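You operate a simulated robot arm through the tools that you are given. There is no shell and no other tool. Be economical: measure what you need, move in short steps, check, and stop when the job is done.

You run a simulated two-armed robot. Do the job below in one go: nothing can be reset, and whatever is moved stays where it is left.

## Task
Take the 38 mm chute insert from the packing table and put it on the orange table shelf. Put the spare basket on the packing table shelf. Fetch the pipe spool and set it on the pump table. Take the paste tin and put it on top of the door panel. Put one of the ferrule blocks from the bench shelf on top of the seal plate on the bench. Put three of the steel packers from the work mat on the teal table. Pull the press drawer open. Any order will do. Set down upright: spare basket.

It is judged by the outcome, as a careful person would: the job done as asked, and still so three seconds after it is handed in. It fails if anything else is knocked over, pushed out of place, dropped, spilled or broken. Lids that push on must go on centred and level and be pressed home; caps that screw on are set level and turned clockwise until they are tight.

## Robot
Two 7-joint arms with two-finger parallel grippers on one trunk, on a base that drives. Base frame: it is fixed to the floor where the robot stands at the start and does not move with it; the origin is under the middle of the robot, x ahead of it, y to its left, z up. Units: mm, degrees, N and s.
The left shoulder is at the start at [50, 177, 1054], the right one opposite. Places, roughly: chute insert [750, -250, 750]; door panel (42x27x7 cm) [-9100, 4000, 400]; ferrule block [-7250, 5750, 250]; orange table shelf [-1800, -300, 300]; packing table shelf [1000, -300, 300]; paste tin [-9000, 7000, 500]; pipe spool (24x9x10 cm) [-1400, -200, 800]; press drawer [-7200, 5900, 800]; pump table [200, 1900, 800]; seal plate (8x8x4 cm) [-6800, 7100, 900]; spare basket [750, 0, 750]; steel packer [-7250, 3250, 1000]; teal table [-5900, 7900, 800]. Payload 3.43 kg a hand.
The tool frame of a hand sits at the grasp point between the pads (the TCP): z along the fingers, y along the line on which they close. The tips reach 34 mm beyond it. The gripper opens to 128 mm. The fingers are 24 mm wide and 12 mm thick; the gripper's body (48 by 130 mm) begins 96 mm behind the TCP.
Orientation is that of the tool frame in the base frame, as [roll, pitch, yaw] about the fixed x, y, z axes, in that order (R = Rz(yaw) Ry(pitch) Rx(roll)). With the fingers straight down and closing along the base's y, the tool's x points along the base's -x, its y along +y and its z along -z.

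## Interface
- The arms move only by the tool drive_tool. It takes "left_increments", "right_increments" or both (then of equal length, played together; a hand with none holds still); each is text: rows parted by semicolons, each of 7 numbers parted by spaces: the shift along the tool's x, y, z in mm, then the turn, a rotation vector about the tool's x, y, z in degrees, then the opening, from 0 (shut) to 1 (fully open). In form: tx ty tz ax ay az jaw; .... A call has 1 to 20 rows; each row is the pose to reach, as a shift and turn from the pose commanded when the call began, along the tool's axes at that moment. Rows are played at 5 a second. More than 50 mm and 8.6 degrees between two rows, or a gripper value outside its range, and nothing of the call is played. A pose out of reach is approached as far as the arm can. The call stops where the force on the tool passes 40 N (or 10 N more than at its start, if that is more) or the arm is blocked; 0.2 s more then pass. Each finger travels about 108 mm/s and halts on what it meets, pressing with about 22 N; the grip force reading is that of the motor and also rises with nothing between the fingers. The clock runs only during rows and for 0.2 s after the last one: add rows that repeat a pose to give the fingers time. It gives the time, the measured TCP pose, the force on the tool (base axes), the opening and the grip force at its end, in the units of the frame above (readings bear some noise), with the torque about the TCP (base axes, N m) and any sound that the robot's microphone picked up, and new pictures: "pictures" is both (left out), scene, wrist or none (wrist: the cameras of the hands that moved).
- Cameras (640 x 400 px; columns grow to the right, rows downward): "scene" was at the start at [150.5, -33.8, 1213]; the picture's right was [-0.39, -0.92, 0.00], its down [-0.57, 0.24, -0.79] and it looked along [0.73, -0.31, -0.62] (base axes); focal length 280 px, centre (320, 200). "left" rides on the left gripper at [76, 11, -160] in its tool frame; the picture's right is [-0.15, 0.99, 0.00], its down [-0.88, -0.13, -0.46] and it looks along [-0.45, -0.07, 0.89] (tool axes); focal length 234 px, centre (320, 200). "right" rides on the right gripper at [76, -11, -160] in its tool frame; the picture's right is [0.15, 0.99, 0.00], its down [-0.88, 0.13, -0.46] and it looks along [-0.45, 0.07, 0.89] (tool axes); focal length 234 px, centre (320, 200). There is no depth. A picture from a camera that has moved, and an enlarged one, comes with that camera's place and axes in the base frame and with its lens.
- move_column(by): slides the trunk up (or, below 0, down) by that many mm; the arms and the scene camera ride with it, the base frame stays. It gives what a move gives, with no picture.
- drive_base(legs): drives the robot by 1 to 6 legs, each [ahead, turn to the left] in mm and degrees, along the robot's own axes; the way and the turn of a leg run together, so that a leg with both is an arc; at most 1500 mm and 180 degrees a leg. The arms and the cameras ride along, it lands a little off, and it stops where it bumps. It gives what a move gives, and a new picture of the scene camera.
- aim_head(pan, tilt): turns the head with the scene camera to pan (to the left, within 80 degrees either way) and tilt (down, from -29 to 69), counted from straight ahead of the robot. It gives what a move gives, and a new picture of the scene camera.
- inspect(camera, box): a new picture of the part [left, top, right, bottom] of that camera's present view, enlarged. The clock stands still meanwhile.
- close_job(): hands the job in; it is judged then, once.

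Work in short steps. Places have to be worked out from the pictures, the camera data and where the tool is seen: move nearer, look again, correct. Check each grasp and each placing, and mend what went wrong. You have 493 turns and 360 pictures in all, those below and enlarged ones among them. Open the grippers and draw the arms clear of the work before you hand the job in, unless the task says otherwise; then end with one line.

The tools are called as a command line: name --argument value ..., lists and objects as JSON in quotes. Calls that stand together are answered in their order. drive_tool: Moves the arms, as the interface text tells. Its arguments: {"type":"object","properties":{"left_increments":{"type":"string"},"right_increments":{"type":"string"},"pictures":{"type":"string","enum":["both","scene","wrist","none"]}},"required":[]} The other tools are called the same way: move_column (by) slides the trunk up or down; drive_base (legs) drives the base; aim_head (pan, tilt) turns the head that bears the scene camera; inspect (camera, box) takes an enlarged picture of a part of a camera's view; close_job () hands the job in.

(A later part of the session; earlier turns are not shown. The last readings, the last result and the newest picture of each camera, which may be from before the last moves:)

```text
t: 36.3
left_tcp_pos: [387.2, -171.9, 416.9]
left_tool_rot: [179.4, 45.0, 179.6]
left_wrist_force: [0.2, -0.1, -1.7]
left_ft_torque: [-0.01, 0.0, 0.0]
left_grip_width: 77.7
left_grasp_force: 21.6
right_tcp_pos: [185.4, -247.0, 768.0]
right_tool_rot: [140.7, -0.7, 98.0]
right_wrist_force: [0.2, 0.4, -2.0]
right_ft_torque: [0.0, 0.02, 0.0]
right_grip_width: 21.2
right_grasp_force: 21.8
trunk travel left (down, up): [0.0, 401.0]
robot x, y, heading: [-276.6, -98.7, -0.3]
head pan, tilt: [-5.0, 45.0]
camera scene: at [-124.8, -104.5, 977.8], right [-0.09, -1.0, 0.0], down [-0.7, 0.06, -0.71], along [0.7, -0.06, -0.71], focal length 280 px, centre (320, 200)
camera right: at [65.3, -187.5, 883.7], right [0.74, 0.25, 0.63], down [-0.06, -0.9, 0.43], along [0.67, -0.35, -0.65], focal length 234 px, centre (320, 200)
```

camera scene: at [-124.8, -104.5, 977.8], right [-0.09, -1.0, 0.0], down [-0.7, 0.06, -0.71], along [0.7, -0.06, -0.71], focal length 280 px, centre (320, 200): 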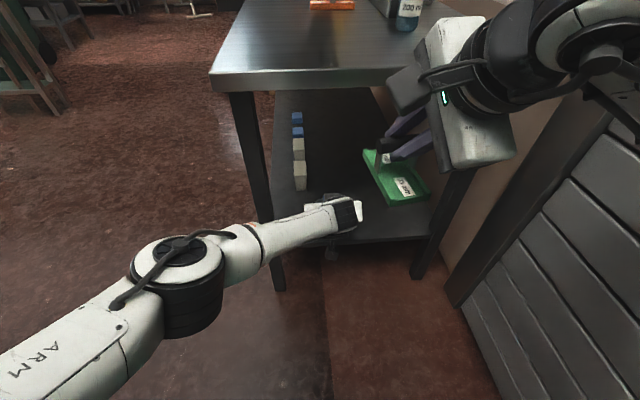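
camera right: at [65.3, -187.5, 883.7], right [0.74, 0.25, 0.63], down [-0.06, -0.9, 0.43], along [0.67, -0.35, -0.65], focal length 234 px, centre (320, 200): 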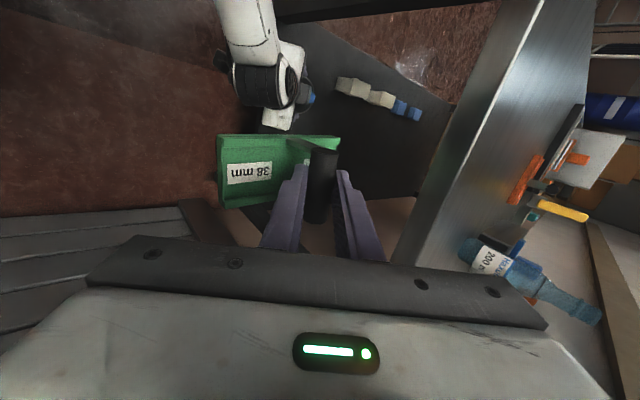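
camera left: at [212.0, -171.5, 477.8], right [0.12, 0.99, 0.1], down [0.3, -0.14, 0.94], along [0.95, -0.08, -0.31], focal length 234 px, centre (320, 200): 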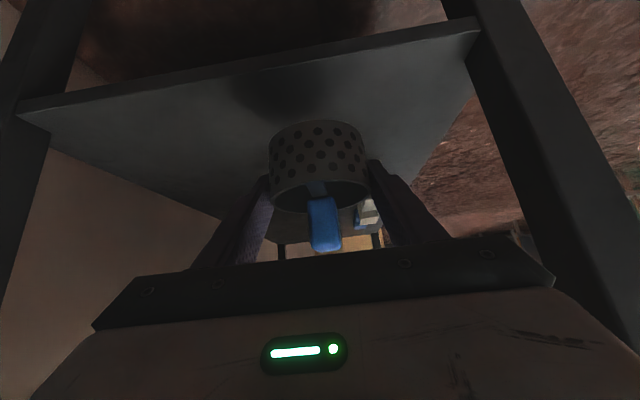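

The robot sprang free and the insert is still secure. I drive 65 mm forward.

drive_base --legs '[[65, 0]]'

```text
t: 37.3
left_tcp_pos: [452.8, -174.2, 416.7]
left_tool_rot: [179.4, 45.1, 179.6]
left_wrist_force: [0.3, -0.1, -1.3]
left_ft_torque: [0.01, 0.0, 0.02]
left_grip_width: 77.9
left_grasp_force: 22.0
right_tcp_pos: [249.3, -246.2, 767.1]
right_tool_rot: [140.7, -0.5, 98.0]
right_wrist_force: [0.6, -0.2, -1.3]
right_ft_torque: [0.03, 0.05, 0.02]
right_grip_width: 21.3
right_grasp_force: 21.5
trunk travel left (down, up): [0.0, 401.0]
robot x, y, heading: [-214.4, -96.5, -0.5]
head pan, tilt: [-5.0, 45.0]
camera scene: at [-60.4, -104.8, 977.8], right [-0.09, -1.0, 0.0], down [-0.7, 0.06, -0.71], along [0.7, -0.06, -0.71], focal length 280 px, centre (320, 200)
```

scene: 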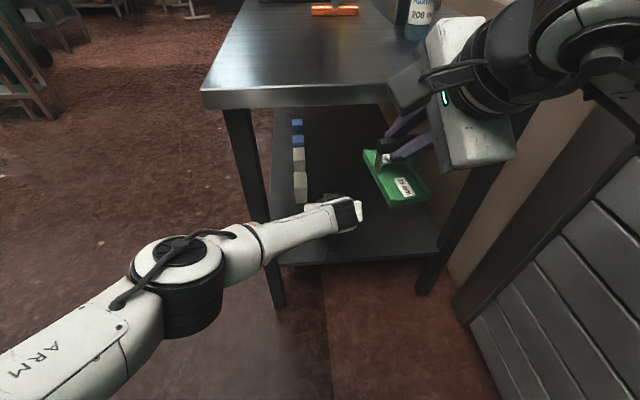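

Basket is over the shelf (x≈459). I lower it straight down in steps, watching the force.

drive_tool --left_increments "14 0 14 0 0 0 0.35; 28 0 28 0 0 0 0.35; 42 0 42 0 0 0 0.35; 50 0 50 0 0 0 0.35" --pictures "wrist"

```text
t: 38.5
left_tcp_pos: [484.7, -81.1, 383.7]
left_tool_rot: [174.8, 45.9, -177.9]
left_wrist_force: [-0.5, 0.2, -1.4]
left_ft_torque: [0.01, 0.03, -0.02]
left_grip_width: 77.7
left_grasp_force: 21.9
left hand out of reach, approached as far as the arm can: row 2, 3, 4
right_tcp_pos: [249.7, -246.6, 767.9]
right_tool_rot: [140.7, -0.6, 98.0]
right_wrist_force: [-0.2, 0.7, -1.9]
right_ft_torque: [0.01, 0.0, -0.03]
right_grip_width: 21.2
right_grasp_force: 21.8
trunk travel left (down, up): [0.0, 401.0]
robot x, y, heading: [-213.6, -97.3, -0.6]
head pan, tilt: [-5.0, 45.0]
stopped in row 4 (left hand): the arm was blocked; the commanded pose is now the measured one
camera left: at [317.0, -91.9, 439.9], right [0.0, 0.99, 0.17], down [0.3, -0.16, 0.94], along [0.95, 0.05, -0.3], focal length 234 px, centre (320, 200)
```

left: 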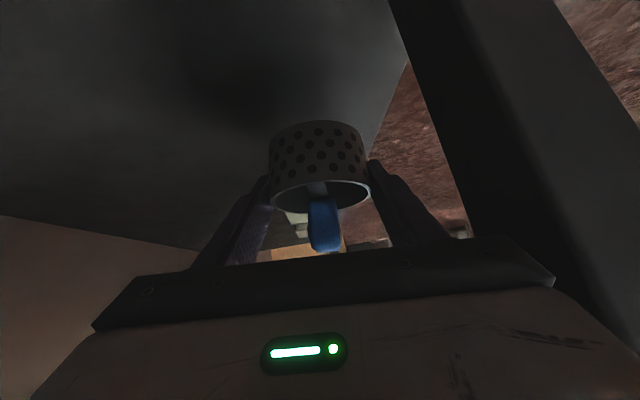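

The arm can't get lower there across its body. A better approach is from the open aisle along the table's long side. First I pull the hand clear of the leg and re-level.

drive_tool --left_increments "-8 -20 -12 2 0 0.6 0.35; -10 -45 -25 4.5 -1 1.4 0.35; -10 -70 -45 7.3 -1 2.1 0.35; 5 -80 -75 7.3 -1 2.1 0.35" --pictures "wrist"

```text
t: 39.5
left_tcp_pos: [433.8, -176.6, 426.1]
left_tool_rot: [180.0, 46.7, 178.7]
left_wrist_force: [0.1, 0.2, -1.7]
left_ft_torque: [0.01, 0.0, 0.03]
left_grip_width: 77.9
left_grasp_force: 21.8
right_tcp_pos: [249.5, -247.3, 767.1]
right_tool_rot: [140.8, -0.6, 98.0]
right_wrist_force: [-0.7, -0.1, -2.0]
right_ft_torque: [-0.02, 0.0, 0.04]
right_grip_width: 21.3
right_grasp_force: 22.0
trunk travel left (down, up): [0.0, 401.0]
robot x, y, heading: [-215.1, -98.4, -0.6]
head pan, tilt: [-5.0, 45.0]
camera left: at [266.6, -161.9, 480.0], right [0.12, 0.99, 0.11], down [0.27, -0.14, 0.95], along [0.96, -0.09, -0.28], focal length 234 px, centre (320, 200)
```

left: 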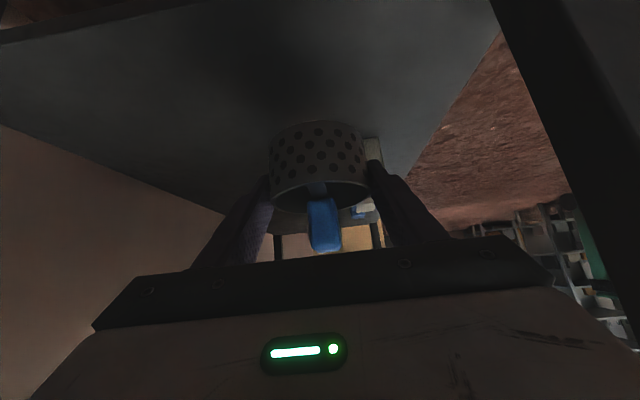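

Hand is clear of the leg. I back out 350 mm and then fold the left hand in.

drive_base --legs '[[-350, 0]]'

drive_tool --left_increments "30 20 -30 0 0.8 0 0.35; 60 50 -60 0 1.7 0 0.35; 90 80 -90 0 1.7 0 0.35; 100 100 -130 0 1.7 0 0.35; 100 120 -165 0 1.7 0 0.35; 80 140 -190 0 1.7 0 0.35" --pictures "none"

aim_head --pan 50 --tilt 30

```text
t: 41.7
left_tcp_pos: [86.7, -176.0, 426.8]
left_tool_rot: [180.0, 46.8, 178.4]
left_wrist_force: [0.8, 0.3, -1.9]
left_ft_torque: [0.0, 0.0, 0.01]
left_grip_width: 77.7
left_grasp_force: 22.7
right_tcp_pos: [-99.4, -245.6, 767.6]
right_tool_rot: [140.6, -0.6, 97.7]
right_wrist_force: [0.1, -0.1, -1.9]
right_ft_torque: [0.01, 0.02, 0.01]
right_grip_width: 21.0
right_grasp_force: 22.0
trunk travel left (down, up): [0.0, 401.0]
robot x, y, heading: [-560.7, -94.3, -0.5]
head pan, tilt: [-5.0, 45.0]
camera scene: at [-408.0, -103.2, 977.7], right [-0.1, -1.0, 0.0], down [-0.7, 0.07, -0.71], along [0.7, -0.07, -0.71], focal length 280 px, centre (320, 200)
```

scene: 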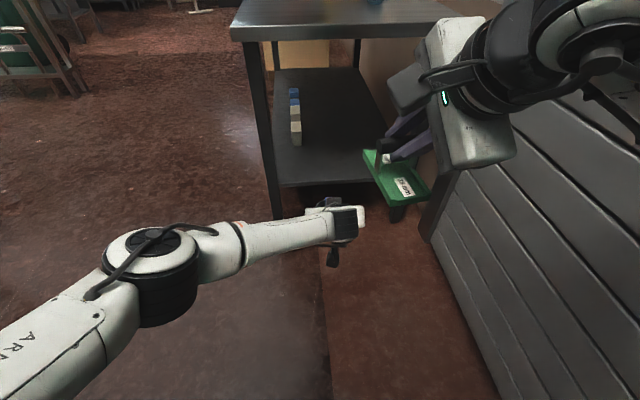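

```text
refused: row 2 steps farther than a row can; nothing moved
```

```text
t: 43.0
left_tcp_pos: [87.1, -176.9, 425.9]
left_tool_rot: [180.0, 46.9, 178.4]
left_wrist_force: [-0.8, 0.1, -0.5]
left_ft_torque: [0.0, 0.01, 0.01]
left_grip_width: 77.3
left_grasp_force: 22.1
right_tcp_pos: [-98.3, -246.1, 767.7]
right_tool_rot: [140.7, -0.6, 97.7]
right_wrist_force: [0.2, 0.2, -1.8]
right_ft_torque: [-0.01, 0.02, 0.01]
right_grip_width: 21.3
right_grasp_force: 22.0
trunk travel left (down, up): [0.0, 401.0]
robot x, y, heading: [-559.1, -96.3, -0.5]
head pan, tilt: [50.0, 30.0]
camera scene: at [-430.1, -26.6, 1000.4], right [0.76, -0.65, 0.0], down [-0.33, -0.38, -0.87], along [0.56, 0.66, -0.5], focal length 280 px, centre (320, 200)
```

scene: 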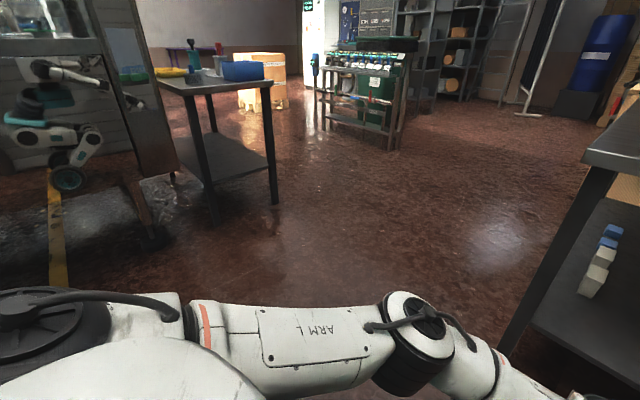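

The aisle is clear (pump table's near edge at y≈1450). I fold the left hand in with smaller steps.

drive_tool --left_increments "9 25 -28 0 0.8 0 0.35; 19 50 -56 0 1.7 0 0.35; 28 75 -85 0 1.7 0 0.35; 38 100 -113 0 1.7 0 0.35; 48 125 -142 0 1.7 0 0.35; 57 150 -170 0 1.7 0 0.35" --pictures "none"

move_column --by 225

```text
t: 44.4
left_tcp_pos: [-73.7, -23.8, 504.1]
left_tool_rot: [-180.0, 45.1, 178.5]
left_wrist_force: [1.0, -0.6, -1.0]
left_ft_torque: [0.03, 0.04, -0.01]
left_grip_width: 77.7
left_grasp_force: 22.3
right_tcp_pos: [-98.8, -246.1, 767.7]
right_tool_rot: [140.6, -0.6, 97.7]
right_wrist_force: [0.0, -0.1, -0.9]
right_ft_torque: [-0.02, 0.01, 0.01]
right_grip_width: 21.1
right_grasp_force: 21.6
trunk travel left (down, up): [0.0, 401.0]
robot x, y, heading: [-561.7, -96.0, -0.7]
head pan, tilt: [50.0, 30.0]
```

```text
t: 46.8
left_tcp_pos: [-73.4, -24.0, 729.0]
left_tool_rot: [-180.0, 45.1, 178.4]
left_wrist_force: [0.3, -0.2, -1.3]
left_ft_torque: [0.0, 0.02, -0.01]
left_grip_width: 77.4
left_grasp_force: 22.0
right_tcp_pos: [-98.9, -246.1, 992.2]
right_tool_rot: [140.7, -0.6, 97.7]
right_wrist_force: [0.3, 0.2, -1.4]
right_ft_torque: [0.0, -0.01, 0.01]
right_grip_width: 20.9
right_grasp_force: 22.3
trunk travel left (down, up): [-225.0, 176.0]
robot x, y, heading: [-561.7, -94.1, -0.6]
head pan, tilt: [50.0, 30.0]
```

I drive to the aisle, facing the table's long side.

drive_base --legs '[[0, 40.2], [1246, 0], [0, -129.6]]'

aim_head --pan 0 --tilt 50

```text
t: 60.4
left_tcp_pos: [509.8, 196.6, 728.2]
left_tool_rot: [180.0, 45.1, 87.3]
left_wrist_force: [0.2, -0.4, -0.8]
left_ft_torque: [0.0, 0.02, 0.01]
left_grip_width: 77.4
left_grasp_force: 21.3
right_tcp_pos: [286.6, 226.4, 992.5]
right_tool_rot: [140.7, -0.5, 6.6]
right_wrist_force: [1.0, -0.3, -1.8]
right_ft_torque: [0.03, 0.0, 0.01]
right_grip_width: 21.0
right_grasp_force: 22.1
trunk travel left (down, up): [-225.0, 176.0]
robot x, y, heading: [445.1, 687.0, -91.7]
head pan, tilt: [50.0, 30.0]
camera scene: at [513.9, 554.9, 1225.4], right [-0.66, -0.75, 0.0], down [-0.37, 0.33, -0.87], along [0.65, -0.58, -0.5], focal length 280 px, centre (320, 200)
```

scene: 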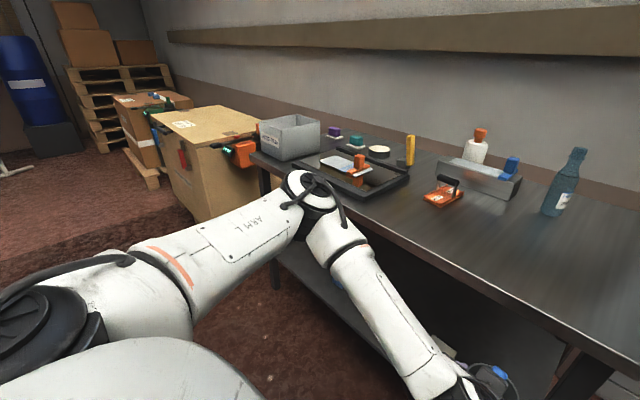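

```text
t: 61.5
left_tcp_pos: [509.7, 197.2, 727.2]
left_tool_rot: [180.0, 45.1, 87.3]
left_wrist_force: [0.1, -0.4, -1.2]
left_ft_torque: [0.02, 0.03, -0.01]
left_grip_width: 77.5
left_grasp_force: 21.3
right_tcp_pos: [287.4, 226.3, 992.4]
right_tool_rot: [140.7, -0.6, 6.6]
right_wrist_force: [-0.3, -0.4, -2.1]
right_ft_torque: [0.03, 0.01, -0.01]
right_grip_width: 21.2
right_grasp_force: 22.5
trunk travel left (down, up): [-225.0, 176.0]
robot x, y, heading: [447.7, 684.4, -91.9]
head pan, tilt: [0.0, 50.0]
camera scene: at [444.1, 538.1, 1195.9], right [-1.0, 0.03, 0.0], down [0.02, 0.77, -0.64], along [-0.02, -0.64, -0.77], focal length 280 px, centre (320, 200)
```

scene: 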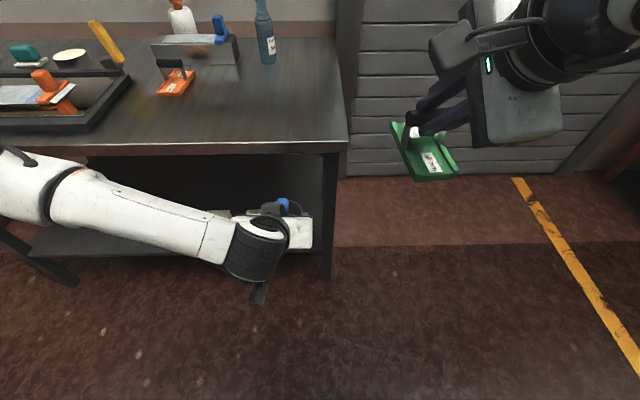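

Good position. I lower the trunk and put the left hand at shelf-entry height (TCP z≈395).

move_column --by -225

drive_tool --left_increments "25 0 25 0 0 0 0.35; 50 0 50 0 0 0 0.35; 76 0 76 0 0 0 0.35" --pictures "wrist"

```text
t: 63.9
left_tcp_pos: [510.3, 196.9, 504.7]
left_tool_rot: [180.0, 45.1, 87.3]
left_wrist_force: [-0.4, -0.1, -1.6]
left_ft_torque: [0.01, -0.03, 0.01]
left_grip_width: 77.2
left_grasp_force: 21.6
right_tcp_pos: [286.6, 226.3, 766.7]
right_tool_rot: [140.7, -0.7, 6.6]
right_wrist_force: [-0.3, -0.9, -1.7]
right_ft_torque: [0.04, 0.04, 0.02]
right_grip_width: 21.2
right_grasp_force: 21.8
trunk travel left (down, up): [0.0, 401.0]
robot x, y, heading: [449.2, 686.0, -91.6]
head pan, tilt: [0.0, 50.0]
```

```text
t: 64.7
left_tcp_pos: [507.8, 196.7, 396.5]
left_tool_rot: [-179.9, 45.2, 87.3]
left_wrist_force: [0.5, 0.4, -1.4]
left_ft_torque: [0.04, 0.01, -0.03]
left_grip_width: 77.2
left_grasp_force: 22.0
right_tcp_pos: [286.6, 226.8, 767.2]
right_tool_rot: [140.7, -0.7, 6.6]
right_wrist_force: [-0.2, -0.6, -1.2]
right_ft_torque: [0.02, -0.02, 0.01]
right_grip_width: 21.2
right_grasp_force: 22.3
trunk travel left (down, up): [0.0, 401.0]
robot x, y, heading: [450.9, 687.3, -91.4]
head pan, tilt: [0.0, 50.0]
camera left: at [527.4, 361.6, 455.5], right [0.98, -0.15, 0.1], down [-0.14, -0.29, 0.95], along [-0.11, -0.94, -0.31], focal length 234 px, centre (320, 200)
```

left: 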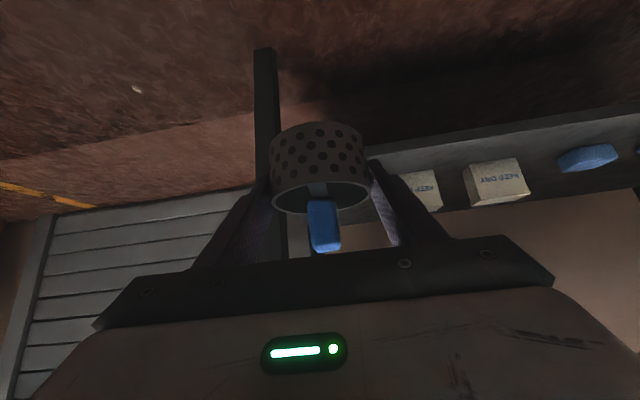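

Free shelf space runs from the leg (x≈405) to the first block (x≈635). I drive 180 mm forward with the hand at x≈508.

drive_base --legs '[[180, 0]]'

drive_tool --left_increments "-18 5 18 0 0 0 0.35; -36 10 36 0 0 0 0.35; -54 15 54 0 0 0 0.35; -70 18 70 0 0 0 0.35" --pictures "both"

```text
t: 66.2
left_tcp_pos: [499.7, 18.0, 397.1]
left_tool_rot: [180.0, 45.1, 86.9]
left_wrist_force: [-0.3, 0.3, 0.0]
left_ft_torque: [0.02, 0.0, -0.01]
left_grip_width: 77.8
left_grasp_force: 22.3
right_tcp_pos: [278.1, 49.6, 766.6]
right_tool_rot: [140.6, -0.7, 6.2]
right_wrist_force: [-0.1, 0.4, -1.7]
right_ft_torque: [0.03, 0.0, 0.01]
right_grip_width: 21.3
right_grasp_force: 22.0
trunk travel left (down, up): [0.0, 401.0]
robot x, y, heading: [441.6, 503.4, -92.2]
head pan, tilt: [0.0, 50.0]
camera scene: at [437.3, 360.4, 970.9], right [-1.0, 0.04, 0.0], down [0.03, 0.77, -0.64], along [-0.02, -0.64, -0.77], focal length 280 px, centre (320, 200)
```

scene: 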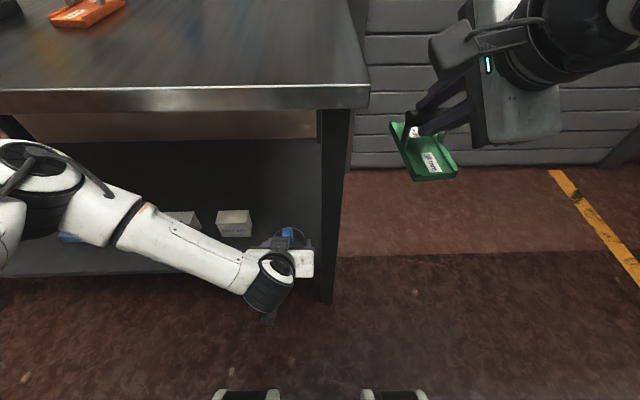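

```text
t: 67.2
left_tcp_pos: [510.0, -83.0, 397.6]
left_tool_rot: [180.0, 45.0, 86.9]
left_wrist_force: [-0.2, -0.1, 0.2]
left_ft_torque: [-0.01, -0.01, 0.02]
left_grip_width: 77.6
left_grasp_force: 21.4
right_tcp_pos: [276.7, 51.2, 767.0]
right_tool_rot: [140.6, -0.6, 6.2]
right_wrist_force: [-0.4, 0.8, -1.0]
right_ft_torque: [0.03, 0.01, -0.02]
right_grip_width: 21.1
right_grasp_force: 22.2
trunk travel left (down, up): [0.0, 401.0]
robot x, y, heading: [442.7, 507.4, -92.2]
head pan, tilt: [0.0, 50.0]
camera scene: at [437.3, 360.3, 970.8], right [-1.0, 0.04, 0.0], down [0.03, 0.77, -0.64], along [-0.02, -0.64, -0.77], focal length 280 px, centre (320, 200)
camera left: at [532.9, 81.8, 456.0], right [0.98, -0.16, 0.1], down [-0.15, -0.29, 0.95], along [-0.12, -0.94, -0.31], focal length 234 px, centre (320, 200)
```

scene: 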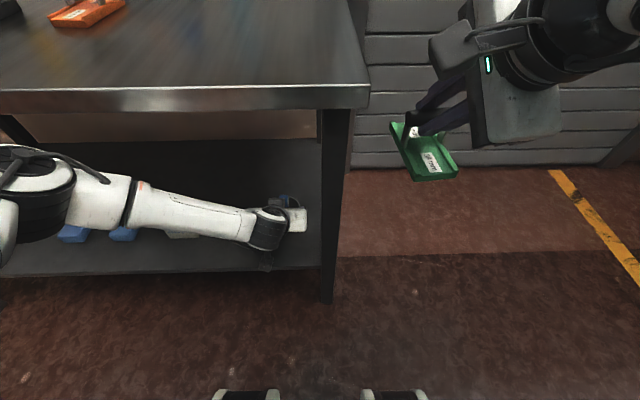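
left: 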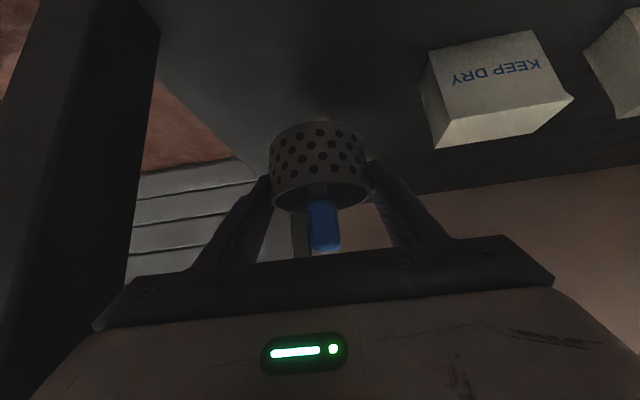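

Basket is between the leg and the blocks. I move in 20 mm more and lower in small steps to touch.

drive_tool --left_increments "-14 0 14 0 0 0 0.35; 0 0 28 0 0 0 0.35; 14 0 42 0 0 0 0.35; 22 0 50 0 0 0 0.35; 26 0 54 0 0 0 0.35; 29 0 57 0 0 0 0.35" --pictures "wrist"

```text
t: 68.6
left_tcp_pos: [509.9, -101.3, 335.3]
left_tool_rot: [180.0, 45.1, 86.8]
left_wrist_force: [-0.5, 0.3, -1.2]
left_ft_torque: [-0.02, -0.03, 0.0]
left_grip_width: 77.5
left_grasp_force: 21.8
right_tcp_pos: [278.5, 50.0, 767.2]
right_tool_rot: [140.7, -0.6, 6.2]
right_wrist_force: [-0.5, 0.7, -0.6]
right_ft_torque: [-0.02, 0.02, 0.0]
right_grip_width: 20.9
right_grasp_force: 22.1
trunk travel left (down, up): [0.0, 401.0]
robot x, y, heading: [442.5, 509.4, -92.1]
head pan, tilt: [0.0, 50.0]
camera left: at [530.3, 63.4, 394.3], right [0.98, -0.16, 0.1], down [-0.15, -0.29, 0.95], along [-0.12, -0.94, -0.31], focal length 234 px, centre (320, 200)
```

left: 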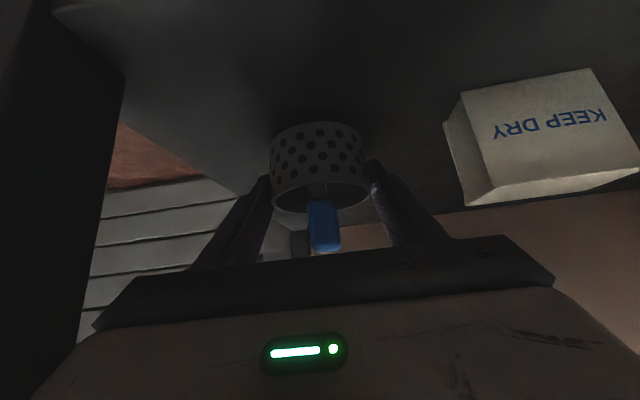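

No contact yet; I lower a further 6 mm.

drive_tool --left_increments "2 0 2 0 0 0 0.35; 4.2 0 4.2 0 0 0 0.35" --pictures "none"

```text
t: 69.2
left_tcp_pos: [509.2, -102.5, 330.1]
left_tool_rot: [179.9, 45.1, 86.9]
left_wrist_force: [-0.9, -0.5, -1.4]
left_ft_torque: [-0.02, -0.02, 0.02]
left_grip_width: 77.3
left_grasp_force: 22.1
right_tcp_pos: [278.3, 50.3, 767.5]
right_tool_rot: [140.7, -0.6, 6.1]
right_wrist_force: [-0.4, 0.3, -1.0]
right_ft_torque: [0.01, 0.01, -0.01]
right_grip_width: 21.1
right_grasp_force: 22.2
trunk travel left (down, up): [0.0, 401.0]
robot x, y, heading: [442.2, 511.3, -91.8]
head pan, tilt: [0.0, 50.0]
```

drive_tool --left_increments "1.4 0 1.4 0 0 0 0.35; 2.8 0 2.8 0 0 0 0.35; 4.2 0 4.2 0 0 0 0.35" --pictures "wrist"

```text
t: 70.0
left_tcp_pos: [509.2, -101.5, 323.9]
left_tool_rot: [179.9, 45.2, 86.9]
left_wrist_force: [0.4, 2.6, 5.4]
left_ft_torque: [0.21, 0.0, 0.02]
left_grip_width: 77.3
left_grasp_force: 21.8
right_tcp_pos: [278.2, 50.6, 767.6]
right_tool_rot: [140.7, -0.6, 6.2]
right_wrist_force: [1.1, -0.3, -2.1]
right_ft_torque: [0.0, -0.04, -0.02]
right_grip_width: 21.0
right_grasp_force: 22.4
trunk travel left (down, up): [0.0, 401.0]
robot x, y, heading: [445.0, 508.4, -92.2]
head pan, tilt: [0.0, 50.0]
camera left: at [530.8, 63.2, 383.6], right [0.98, -0.16, 0.1], down [-0.15, -0.29, 0.95], along [-0.12, -0.94, -0.31], focal length 234 px, centre (320, 200)
```

left: 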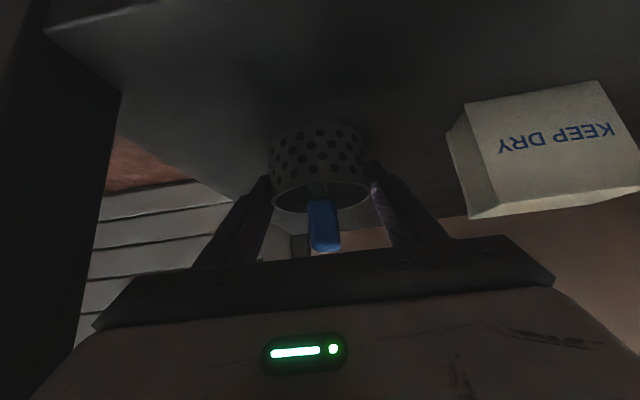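

Contact made (upward ~7 N). I open the fingers and draw back along the tool axis.

drive_tool --left_increments "0 0 0 0 0 0 0.65; 0 0 0 0 0 0 0.8; 0 0 0 0 0 0 0.8; 0 0 -40 0 0 0 0.8; 0 0 -80 0 0 0 0.8; 0 0 -120 0 0 0 0.8; 20 0 -160 0 0 0 0.8; 40 0 -200 0 0 0 0.8" --pictures "both"

```text
t: 71.8
left_tcp_pos: [522.2, 67.9, 437.4]
left_tool_rot: [179.9, 45.1, 87.0]
left_wrist_force: [0.8, -0.3, -0.1]
left_ft_torque: [-0.01, 0.0, -0.02]
left_grip_width: 102.5
left_grasp_force: 0.0
right_tcp_pos: [278.3, 50.1, 768.1]
right_tool_rot: [140.7, -0.6, 6.2]
right_wrist_force: [0.5, -0.6, -2.1]
right_ft_torque: [0.02, 0.0, -0.02]
right_grip_width: 21.0
right_grasp_force: 22.2
trunk travel left (down, up): [0.0, 401.0]
robot x, y, heading: [443.9, 507.1, -92.3]
head pan, tilt: [0.0, 50.0]
camera scene: at [437.3, 360.3, 970.8], right [-1.0, 0.04, 0.0], down [0.03, 0.77, -0.64], along [-0.02, -0.64, -0.77], focal length 280 px, centre (320, 200)
camera left: at [542.0, 233.7, 496.9], right [0.98, -0.16, 0.1], down [-0.15, -0.29, 0.95], along [-0.12, -0.94, -0.31], focal length 234 px, centre (320, 200)
```

scene: 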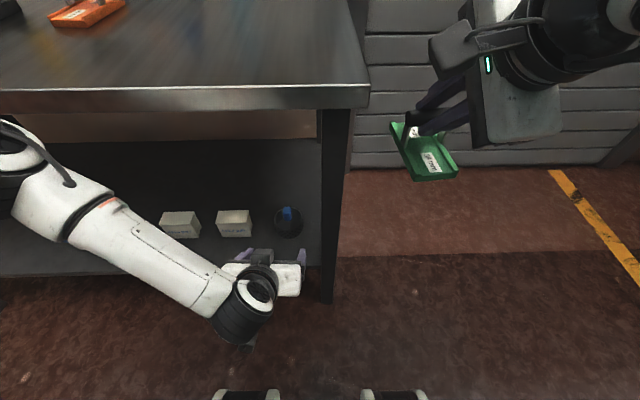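
left: 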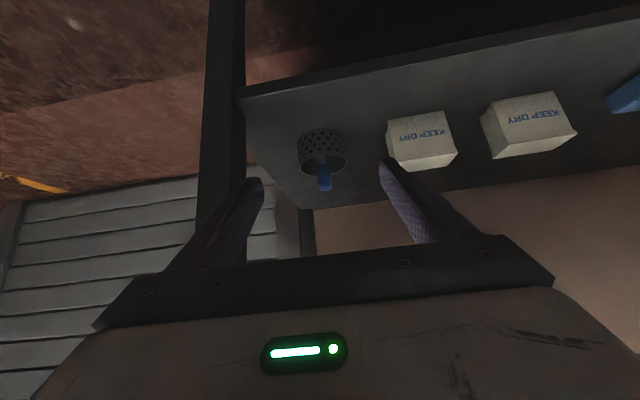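

Basket stands upright on the shelf, neighbours untouched. I back out, raise the trunk, and turn toward the orange table.

drive_base --legs '[[-300, 0]]'

move_column --by 225

drive_base --legs '[[0, -75]]'

aim_head --pan 0 --tilt 20

```text
t: 73.9
left_tcp_pos: [531.3, 375.3, 437.6]
left_tool_rot: [180.0, 45.2, 86.4]
left_wrist_force: [0.8, 0.6, 0.1]
left_ft_torque: [-0.04, 0.02, 0.01]
left_grip_width: 102.6
left_grasp_force: 0.1
right_tcp_pos: [285.4, 359.9, 767.6]
right_tool_rot: [140.7, -0.5, 5.8]
right_wrist_force: [0.5, -0.7, -2.1]
right_ft_torque: [0.04, 0.03, 0.02]
right_grip_width: 21.3
right_grasp_force: 22.0
trunk travel left (down, up): [0.0, 401.0]
robot x, y, heading: [459.4, 817.6, -92.7]
head pan, tilt: [0.0, 50.0]
camera scene: at [448.4, 667.8, 970.8], right [-1.0, 0.04, 0.0], down [0.03, 0.77, -0.64], along [-0.03, -0.64, -0.77], focal length 280 px, centre (320, 200)
```

scene: 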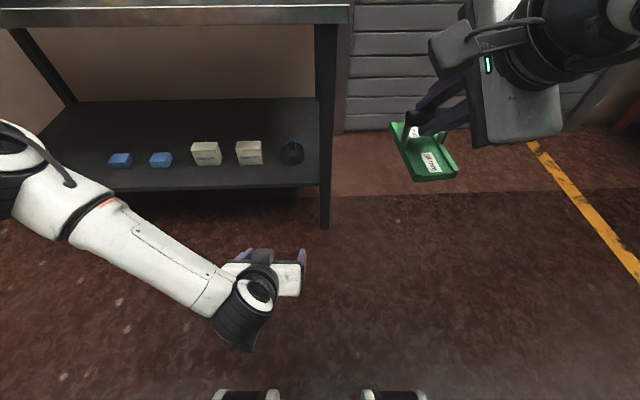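

```text
t: 76.3
left_tcp_pos: [530.0, 375.8, 662.1]
left_tool_rot: [-179.9, 45.2, 86.4]
left_wrist_force: [-0.3, 0.7, 0.3]
left_ft_torque: [0.03, 0.01, 0.01]
left_grip_width: 102.5
left_grasp_force: 0.1
right_tcp_pos: [286.2, 359.3, 992.5]
right_tool_rot: [140.7, -0.7, 5.7]
right_wrist_force: [-0.1, -0.2, -1.6]
right_ft_torque: [-0.03, -0.02, 0.01]
right_grip_width: 21.2
right_grasp_force: 22.3
trunk travel left (down, up): [-225.0, 176.0]
robot x, y, heading: [457.3, 810.2, -92.4]
head pan, tilt: [0.0, 50.0]
```

```text
t: 79.9
left_tcp_pos: [50.5, 623.1, 663.1]
left_tool_rot: [180.0, 45.1, 12.0]
left_wrist_force: [0.1, 0.0, -0.7]
left_ft_torque: [0.0, 0.01, 0.01]
left_grip_width: 102.4
left_grasp_force: 0.1
right_tcp_pos: [-31.5, 855.0, 991.5]
right_tool_rot: [140.7, -0.6, -68.6]
right_wrist_force: [-0.4, -1.0, -1.8]
right_ft_torque: [0.01, -0.03, 0.0]
right_grip_width: 21.2
right_grasp_force: 22.2
trunk travel left (down, up): [-225.0, 176.0]
robot x, y, heading: [452.4, 814.8, -167.0]
head pan, tilt: [0.0, 50.0]
camera scene: at [311.6, 781.6, 1195.9], right [-0.23, 0.97, 0.0], down [0.75, 0.17, -0.64], along [-0.63, -0.15, -0.77], focal length 280 px, centre (320, 200)
```

scene: 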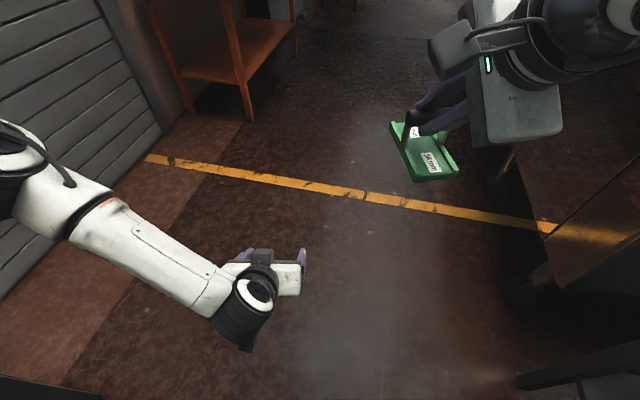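

```text
t: 80.8
left_tcp_pos: [50.5, 623.2, 661.7]
left_tool_rot: [180.0, 45.1, 12.1]
left_wrist_force: [0.9, 0.1, 0.7]
left_ft_torque: [0.0, -0.01, 0.0]
left_grip_width: 102.5
left_grasp_force: 0.0
right_tcp_pos: [-30.9, 853.4, 993.3]
right_tool_rot: [140.7, -0.5, -68.7]
right_wrist_force: [0.0, -1.0, -1.9]
right_ft_torque: [0.01, -0.01, 0.03]
right_grip_width: 21.3
right_grasp_force: 21.8
trunk travel left (down, up): [-225.0, 176.0]
robot x, y, heading: [450.2, 818.2, -167.1]
head pan, tilt: [0.0, 20.0]
camera scene: at [295.9, 777.9, 1241.4], right [-0.23, 0.97, 0.0], down [0.33, 0.08, -0.94], along [-0.92, -0.21, -0.34], focal length 280 px, centre (320, 200)
```

scene: 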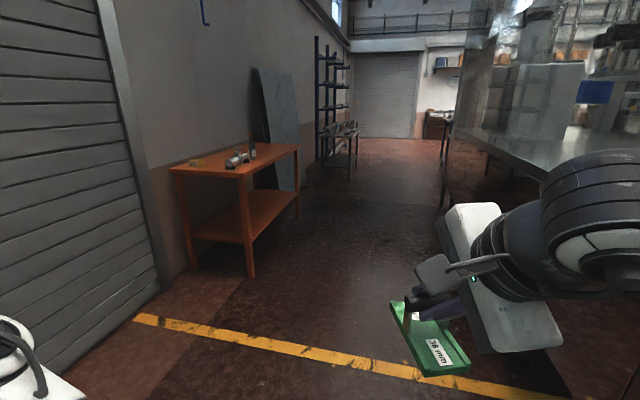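

The orange table spans x≈-1306…-2500, y≈-114…-586, open to the aisle. I check the right side for the width of the passage.

aim_head --pan -45 --tilt 35

```text
t: 82.0
left_tcp_pos: [49.3, 623.7, 662.1]
left_tool_rot: [180.0, 45.1, 12.2]
left_wrist_force: [0.6, 0.0, -0.1]
left_ft_torque: [-0.05, -0.02, 0.02]
left_grip_width: 102.2
left_grasp_force: 0.0
right_tcp_pos: [-30.6, 854.5, 991.9]
right_tool_rot: [140.8, -0.5, -68.6]
right_wrist_force: [0.2, -0.3, -1.3]
right_ft_torque: [0.02, 0.0, -0.01]
right_grip_width: 21.4
right_grasp_force: 22.0
trunk travel left (down, up): [-225.0, 176.0]
robot x, y, heading: [454.0, 812.7, -166.6]
head pan, tilt: [-45.0, 35.0]
camera scene: at [311.8, 845.5, 1217.6], right [0.53, 0.85, 0.0], down [0.49, -0.3, -0.82], along [-0.7, 0.43, -0.57], focal length 280 px, centre (320, 200)
```

scene: 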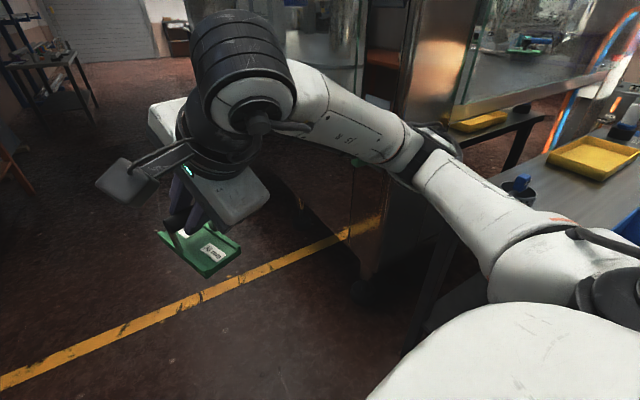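

Passage is wide (machine front at y≈1600). I drive to (-1450, 700) and face the orange table.

drive_base --legs '[[0, -10], [1000, 0], [900, 0], [0, 86.5]]'

aim_head --pan 0 --tilt 38

```text
t: 95.9
left_tcp_pos: [-1354.5, 283.3, 663.0]
left_tool_rot: [180.0, 45.1, 88.5]
left_wrist_force: [0.5, -0.3, 0.3]
left_ft_torque: [0.0, -0.03, 0.03]
left_grip_width: 102.6
left_grasp_force: 0.2
right_tcp_pos: [-1598.0, 258.9, 991.2]
right_tool_rot: [140.6, -0.7, 7.8]
right_wrist_force: [0.6, 0.3, -2.5]
right_ft_torque: [0.04, -0.01, 0.0]
right_grip_width: 21.1
right_grasp_force: 22.1
trunk travel left (down, up): [-225.0, 176.0]
robot x, y, heading: [-1448.2, 719.7, -90.4]
head pan, tilt: [-45.0, 35.0]
camera scene: at [-1508.9, 588.1, 1217.6], right [-0.7, 0.71, 0.0], down [0.41, 0.4, -0.82], along [-0.58, -0.57, -0.57], focal length 280 px, centre (320, 200)
```

scene: 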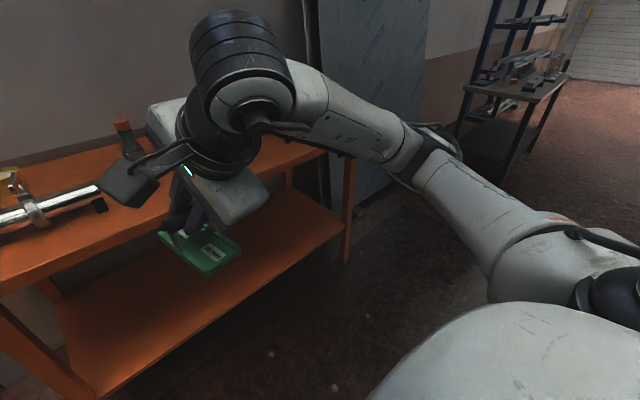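

```text
t: 97.0
left_tcp_pos: [-1355.1, 283.1, 663.5]
left_tool_rot: [180.0, 45.0, 88.5]
left_wrist_force: [0.1, -0.4, 0.8]
left_ft_torque: [-0.01, -0.02, 0.02]
left_grip_width: 102.5
left_grasp_force: 0.0
right_tcp_pos: [-1597.5, 259.0, 991.4]
right_tool_rot: [140.7, -0.6, 7.8]
right_wrist_force: [0.4, -0.6, -1.8]
right_ft_torque: [0.02, -0.01, -0.03]
right_grip_width: 21.4
right_grasp_force: 22.7
trunk travel left (down, up): [-225.0, 176.0]
robot x, y, heading: [-1446.1, 723.6, -90.5]
head pan, tilt: [0.0, 38.0]
camera scene: at [-1446.9, 563.6, 1213.0], right [-1.0, 0.01, 0.0], down [0.01, 0.62, -0.79], along [-0.01, -0.79, -0.62], focal length 280 px, centre (320, 200)
```

scene: 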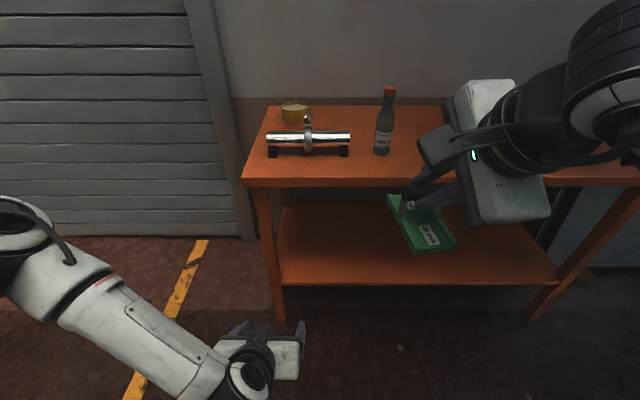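

The shelf (z≈280) is empty and the table edge is near y≈-70. I pull the left hand back, lower the trunk, and lower the right hand to shelf-entry height.

drive_tool --left_increments "3 0 -40 0 0 0 0.8; 7 0 -80 0 0 0 0.8; 10 0 -120 0 0 0 0.8; 14 0 -156 0 0 0 0.8" --pictures "none"

move_column --by -225

drive_tool --right_increments "0 -25 30 0 0 0 0.05; 0 -50 60 0 0 0 0.05; 0 -77 92 0 0 0 0.05; 0 -105 123 0 0 0 0.05; 0 -135 156 0 0 0 0.05; 0 -160 190 0 0 0 0.05; 0 -185 222 0 0 0 0.05; 0 -205 246 0 0 0 0.05" --pictures "both"

```text
t: 98.0
left_tcp_pos: [-1353.4, 382.4, 754.9]
left_tool_rot: [179.1, 46.6, 90.3]
left_wrist_force: [0.4, -0.3, 0.1]
left_ft_torque: [0.02, 0.01, 0.02]
left_grip_width: 102.4
left_grasp_force: 0.0
left hand out of reach, approached as far as the arm can: row 4
right_tcp_pos: [-1597.5, 258.9, 992.3]
right_tool_rot: [140.7, -0.6, 7.8]
right_wrist_force: [0.0, -0.1, -2.0]
right_ft_torque: [0.03, 0.03, 0.0]
right_grip_width: 21.2
right_grasp_force: 21.8
trunk travel left (down, up): [-225.0, 176.0]
robot x, y, heading: [-1443.4, 720.0, -90.4]
head pan, tilt: [0.0, 38.0]
```

```text
t: 100.4
left_tcp_pos: [-1357.4, 381.6, 531.9]
left_tool_rot: [179.6, 46.7, 90.4]
left_wrist_force: [-0.2, -0.4, 0.2]
left_ft_torque: [-0.01, 0.0, 0.04]
left_grip_width: 102.6
left_grasp_force: 0.0
right_tcp_pos: [-1596.3, 258.5, 767.4]
right_tool_rot: [140.8, -0.6, 7.8]
right_wrist_force: [-0.4, -0.7, -1.2]
right_ft_torque: [0.01, 0.01, -0.01]
right_grip_width: 21.1
right_grasp_force: 21.8
trunk travel left (down, up): [0.0, 401.0]
robot x, y, heading: [-1445.2, 721.3, -90.6]
head pan, tilt: [0.0, 38.0]
```

```text
t: 102.2
left_tcp_pos: [-1358.1, 379.5, 530.6]
left_tool_rot: [179.5, 46.8, 90.2]
left_wrist_force: [0.0, 0.3, -0.4]
left_ft_torque: [-0.01, -0.03, 0.02]
left_grip_width: 102.4
left_grasp_force: 0.1
right_tcp_pos: [-1596.7, 259.2, 446.6]
right_tool_rot: [140.7, -0.7, 7.9]
right_wrist_force: [0.0, 0.3, -3.1]
right_ft_torque: [-0.05, -0.04, 0.01]
right_grip_width: 21.3
right_grasp_force: 22.0
trunk travel left (down, up): [0.0, 401.0]
robot x, y, heading: [-1447.4, 717.7, -90.4]
head pan, tilt: [0.0, 38.0]
camera scene: at [-1447.0, 563.5, 987.9], right [-1.0, 0.01, 0.0], down [0.01, 0.62, -0.79], along [-0.01, -0.79, -0.62], focal length 280 px, centre (320, 200)
camera right: at [-1539.2, 377.8, 562.6], right [0.24, -0.74, 0.63], down [-0.9, 0.07, 0.42], along [-0.35, -0.67, -0.65], focal length 234 px, centre (320, 200)
```

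scene: 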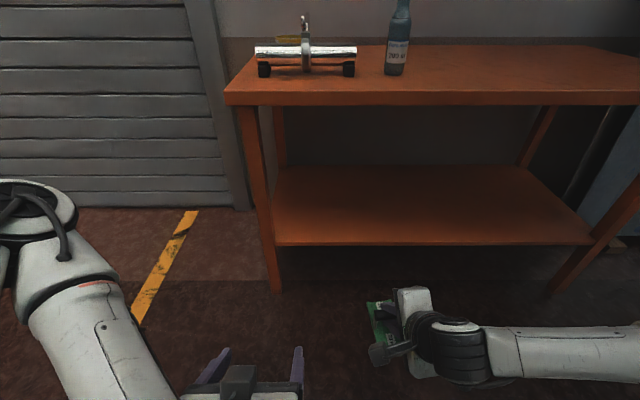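
right: 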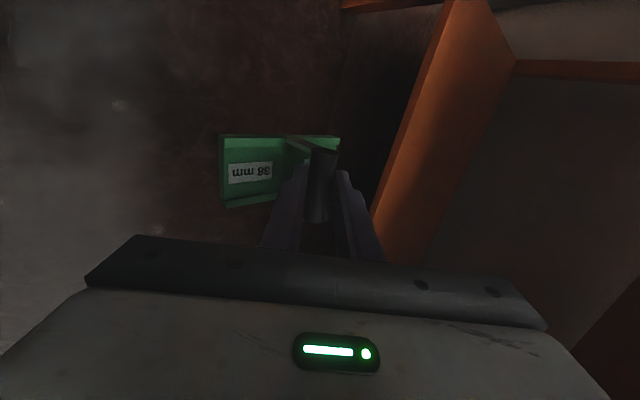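

Insert is at entry height (bottom ≈377). I drive 320 mm forward so it goes in over the shelf.

drive_base --legs '[[320, 0]]'

drive_tool --right_increments "0 25 21 0 0 0 0.05; 0 52 43 0 0 0 0.05; 0 80 65 0 0 0 0.05; 0 96 80 0 0 0 0.05" --pictures "both"

```text
t: 104.3
left_tcp_pos: [-1353.2, 67.5, 531.4]
left_tool_rot: [179.5, 46.8, 91.3]
left_wrist_force: [-0.6, 0.2, -0.6]
left_ft_torque: [-0.03, 0.02, 0.03]
left_grip_width: 102.3
left_grasp_force: 0.2
right_tcp_pos: [-1588.0, -59.3, 447.0]
right_tool_rot: [140.8, -0.6, 8.8]
right_wrist_force: [-1.2, 0.1, -1.7]
right_ft_torque: [0.02, 0.01, 0.0]
right_grip_width: 21.1
right_grasp_force: 22.2
trunk travel left (down, up): [0.0, 401.0]
robot x, y, heading: [-1445.1, 403.7, -89.8]
head pan, tilt: [0.0, 38.0]
camera scene: at [-1443.9, 247.7, 988.0], right [-1.0, -0.01, 0.0], down [-0.01, 0.62, -0.79], along [0.01, -0.79, -0.62], focal length 280 px, centre (320, 200)
```

scene: 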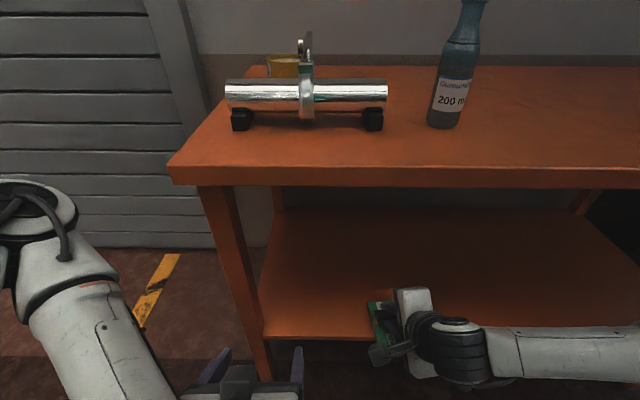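

```text
t: 105.3
left_tcp_pos: [-1351.7, 65.8, 531.0]
left_tool_rot: [179.5, 46.9, 91.5]
left_wrist_force: [0.0, 1.1, 0.1]
left_ft_torque: [0.01, -0.01, 0.01]
left_grip_width: 102.5
left_grasp_force: 0.2
right_tcp_pos: [-1569.3, -184.1, 445.8]
right_tool_rot: [140.8, -0.7, 8.8]
right_wrist_force: [0.8, -0.3, -0.7]
right_ft_torque: [0.02, 0.0, -0.01]
right_grip_width: 21.2
right_grasp_force: 22.0
trunk travel left (down, up): [0.0, 401.0]
robot x, y, heading: [-1445.7, 403.8, -89.6]
head pan, tilt: [0.0, 38.0]
camera scene: at [-1443.9, 247.7, 988.0], right [-1.0, -0.01, 0.0], down [-0.01, 0.62, -0.79], along [0.01, -0.79, -0.62], focal length 280 px, centre (320, 200)
camera right: at [-1514.5, -65.0, 562.6], right [0.26, -0.74, 0.63], down [-0.9, 0.05, 0.43], along [-0.34, -0.68, -0.65], focal length 234 px, centre (320, 200)
```

scene: 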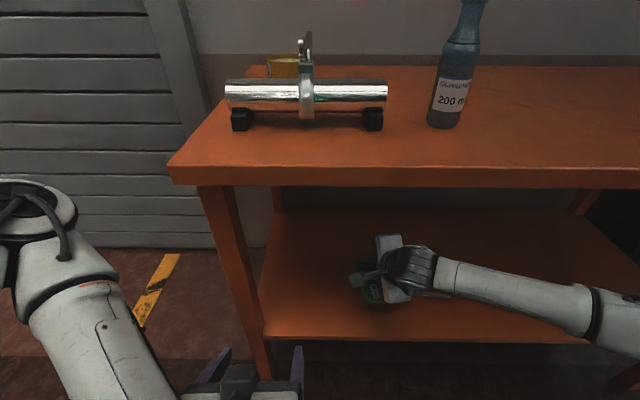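
right: 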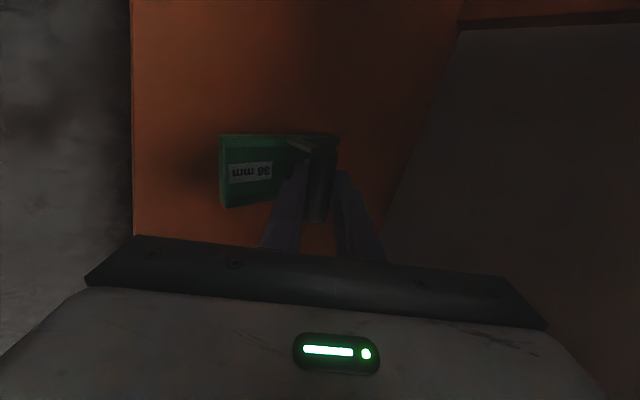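

Insert is over the shelf. I lower it about 80 mm, then feel for contact.

drive_tool --right_increments "0 -16 19 -0.8 0 0 0.05; 0 -32 38 -0.8 0 0 0.05; 0 -44 53 -0.8 0 0 0.05; 0 -51 62 -0.8 0 0 0.05" --pictures "wrist"

drive_tool --right_increments "0 -1.9 2.3 0 0 0 0.05; 0 -3.8 4.6 0 0 0 0.05; 0 -5.2 6.2 0 0 0 0.05" --pictures "none"

```text
t: 106.3
left_tcp_pos: [-1352.0, 66.9, 533.0]
left_tool_rot: [179.5, 47.0, 91.4]
left_wrist_force: [0.4, -0.1, 0.4]
left_ft_torque: [0.01, -0.03, 0.03]
left_grip_width: 102.5
left_grasp_force: 0.0
right_tcp_pos: [-1567.0, -186.6, 374.4]
right_tool_rot: [138.9, -0.8, 8.9]
right_wrist_force: [-4.1, 4.2, 30.1]
right_ft_torque: [-0.4, -0.5, -0.09]
right_grip_width: 21.7
right_grasp_force: 22.3
trunk travel left (down, up): [0.0, 401.0]
robot x, y, heading: [-1442.4, 403.6, -89.7]
head pan, tilt: [0.0, 38.0]
camera right: at [-1513.4, -63.9, 487.7], right [0.25, -0.72, 0.65], down [-0.91, 0.06, 0.42], along [-0.34, -0.7, -0.63], focal length 234 px, centre (320, 200)
```

right: 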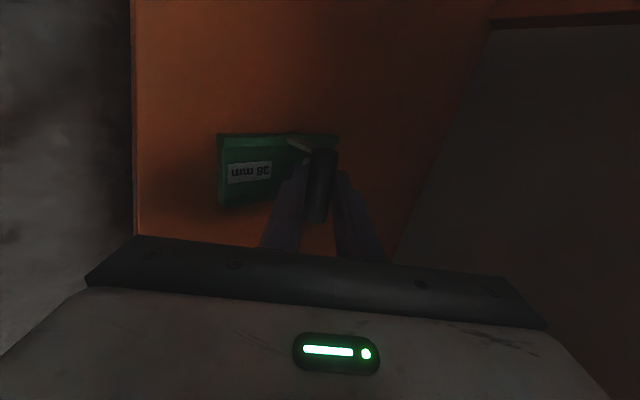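

```text
t: 107.0
left_tcp_pos: [-1351.3, 64.2, 531.0]
left_tool_rot: [179.5, 46.9, 91.6]
left_wrist_force: [0.0, 0.4, 0.6]
left_ft_torque: [0.03, 0.02, 0.03]
left_grip_width: 102.6
left_grasp_force: 0.1
right_tcp_pos: [-1567.2, -191.7, 371.2]
right_tool_rot: [138.3, -0.9, 8.9]
right_wrist_force: [1.3, -1.5, 9.1]
right_ft_torque: [-0.08, -0.14, -0.15]
right_grip_width: 21.4
right_grasp_force: 21.7
trunk travel left (down, up): [0.0, 401.0]
robot x, y, heading: [-1446.5, 402.4, -89.4]
head pan, tilt: [0.0, 38.0]
stopped in row 3 (right hand): the force on the tool passed its limit (the readings are from after the stop); the commanded pose is now the measured one
```

The insert is on the shelf (contact at TCP z≈371). I open a little and withdraw along the tool axis.

drive_tool --right_increments "0 0 0 0 0 0 0.24; 0 0 0 0 0 0 0.27; 0 0 0 0 0 0 0.27; 0 0 -10 0 0 0 0.27; 0 0 -25 0 0 0 0.27; 0 0 -50 0 0 0 0.27; 0 0 -80 0 0 0 0.27; 0 0 -120 0 0 0 0.27" --pictures "both"

```text
t: 108.8
left_tcp_pos: [-1352.3, 65.2, 530.5]
left_tool_rot: [179.5, 46.9, 91.5]
left_wrist_force: [-1.1, -0.1, 1.0]
left_ft_torque: [0.01, -0.03, 0.04]
left_grip_width: 102.5
left_grasp_force: 0.1
right_tcp_pos: [-1581.6, -112.8, 458.2]
right_tool_rot: [138.8, -0.8, 8.8]
right_wrist_force: [0.3, -0.2, 0.2]
right_ft_torque: [-0.01, 0.01, -0.01]
right_grip_width: 34.4
right_grasp_force: 0.1
trunk travel left (down, up): [0.0, 401.0]
robot x, y, heading: [-1443.8, 405.1, -89.6]
head pan, tilt: [0.0, 38.0]
camera scene: at [-1443.8, 247.7, 988.0], right [-1.0, -0.01, 0.0], down [-0.01, 0.62, -0.79], along [0.01, -0.79, -0.62], focal length 280 px, centre (320, 200)
camera right: at [-1525.4, 10.8, 570.3], right [0.25, -0.71, 0.65], down [-0.91, 0.06, 0.42], along [-0.34, -0.7, -0.63], focal length 234 px, centre (320, 200)
```

scene: 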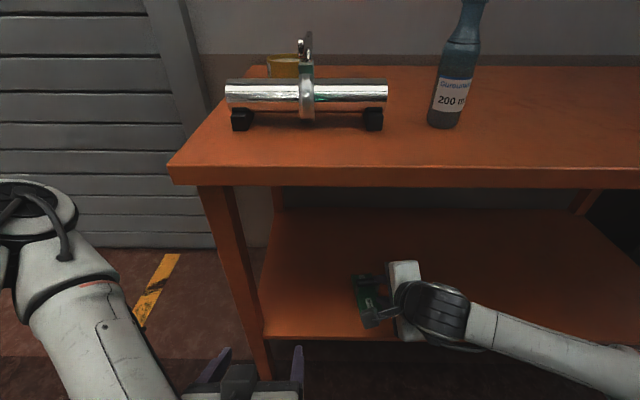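
right: 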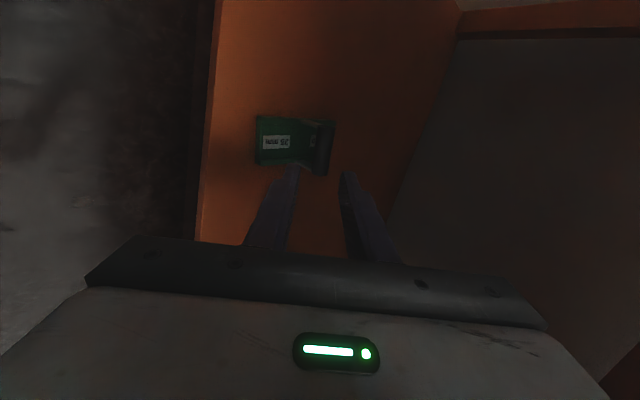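

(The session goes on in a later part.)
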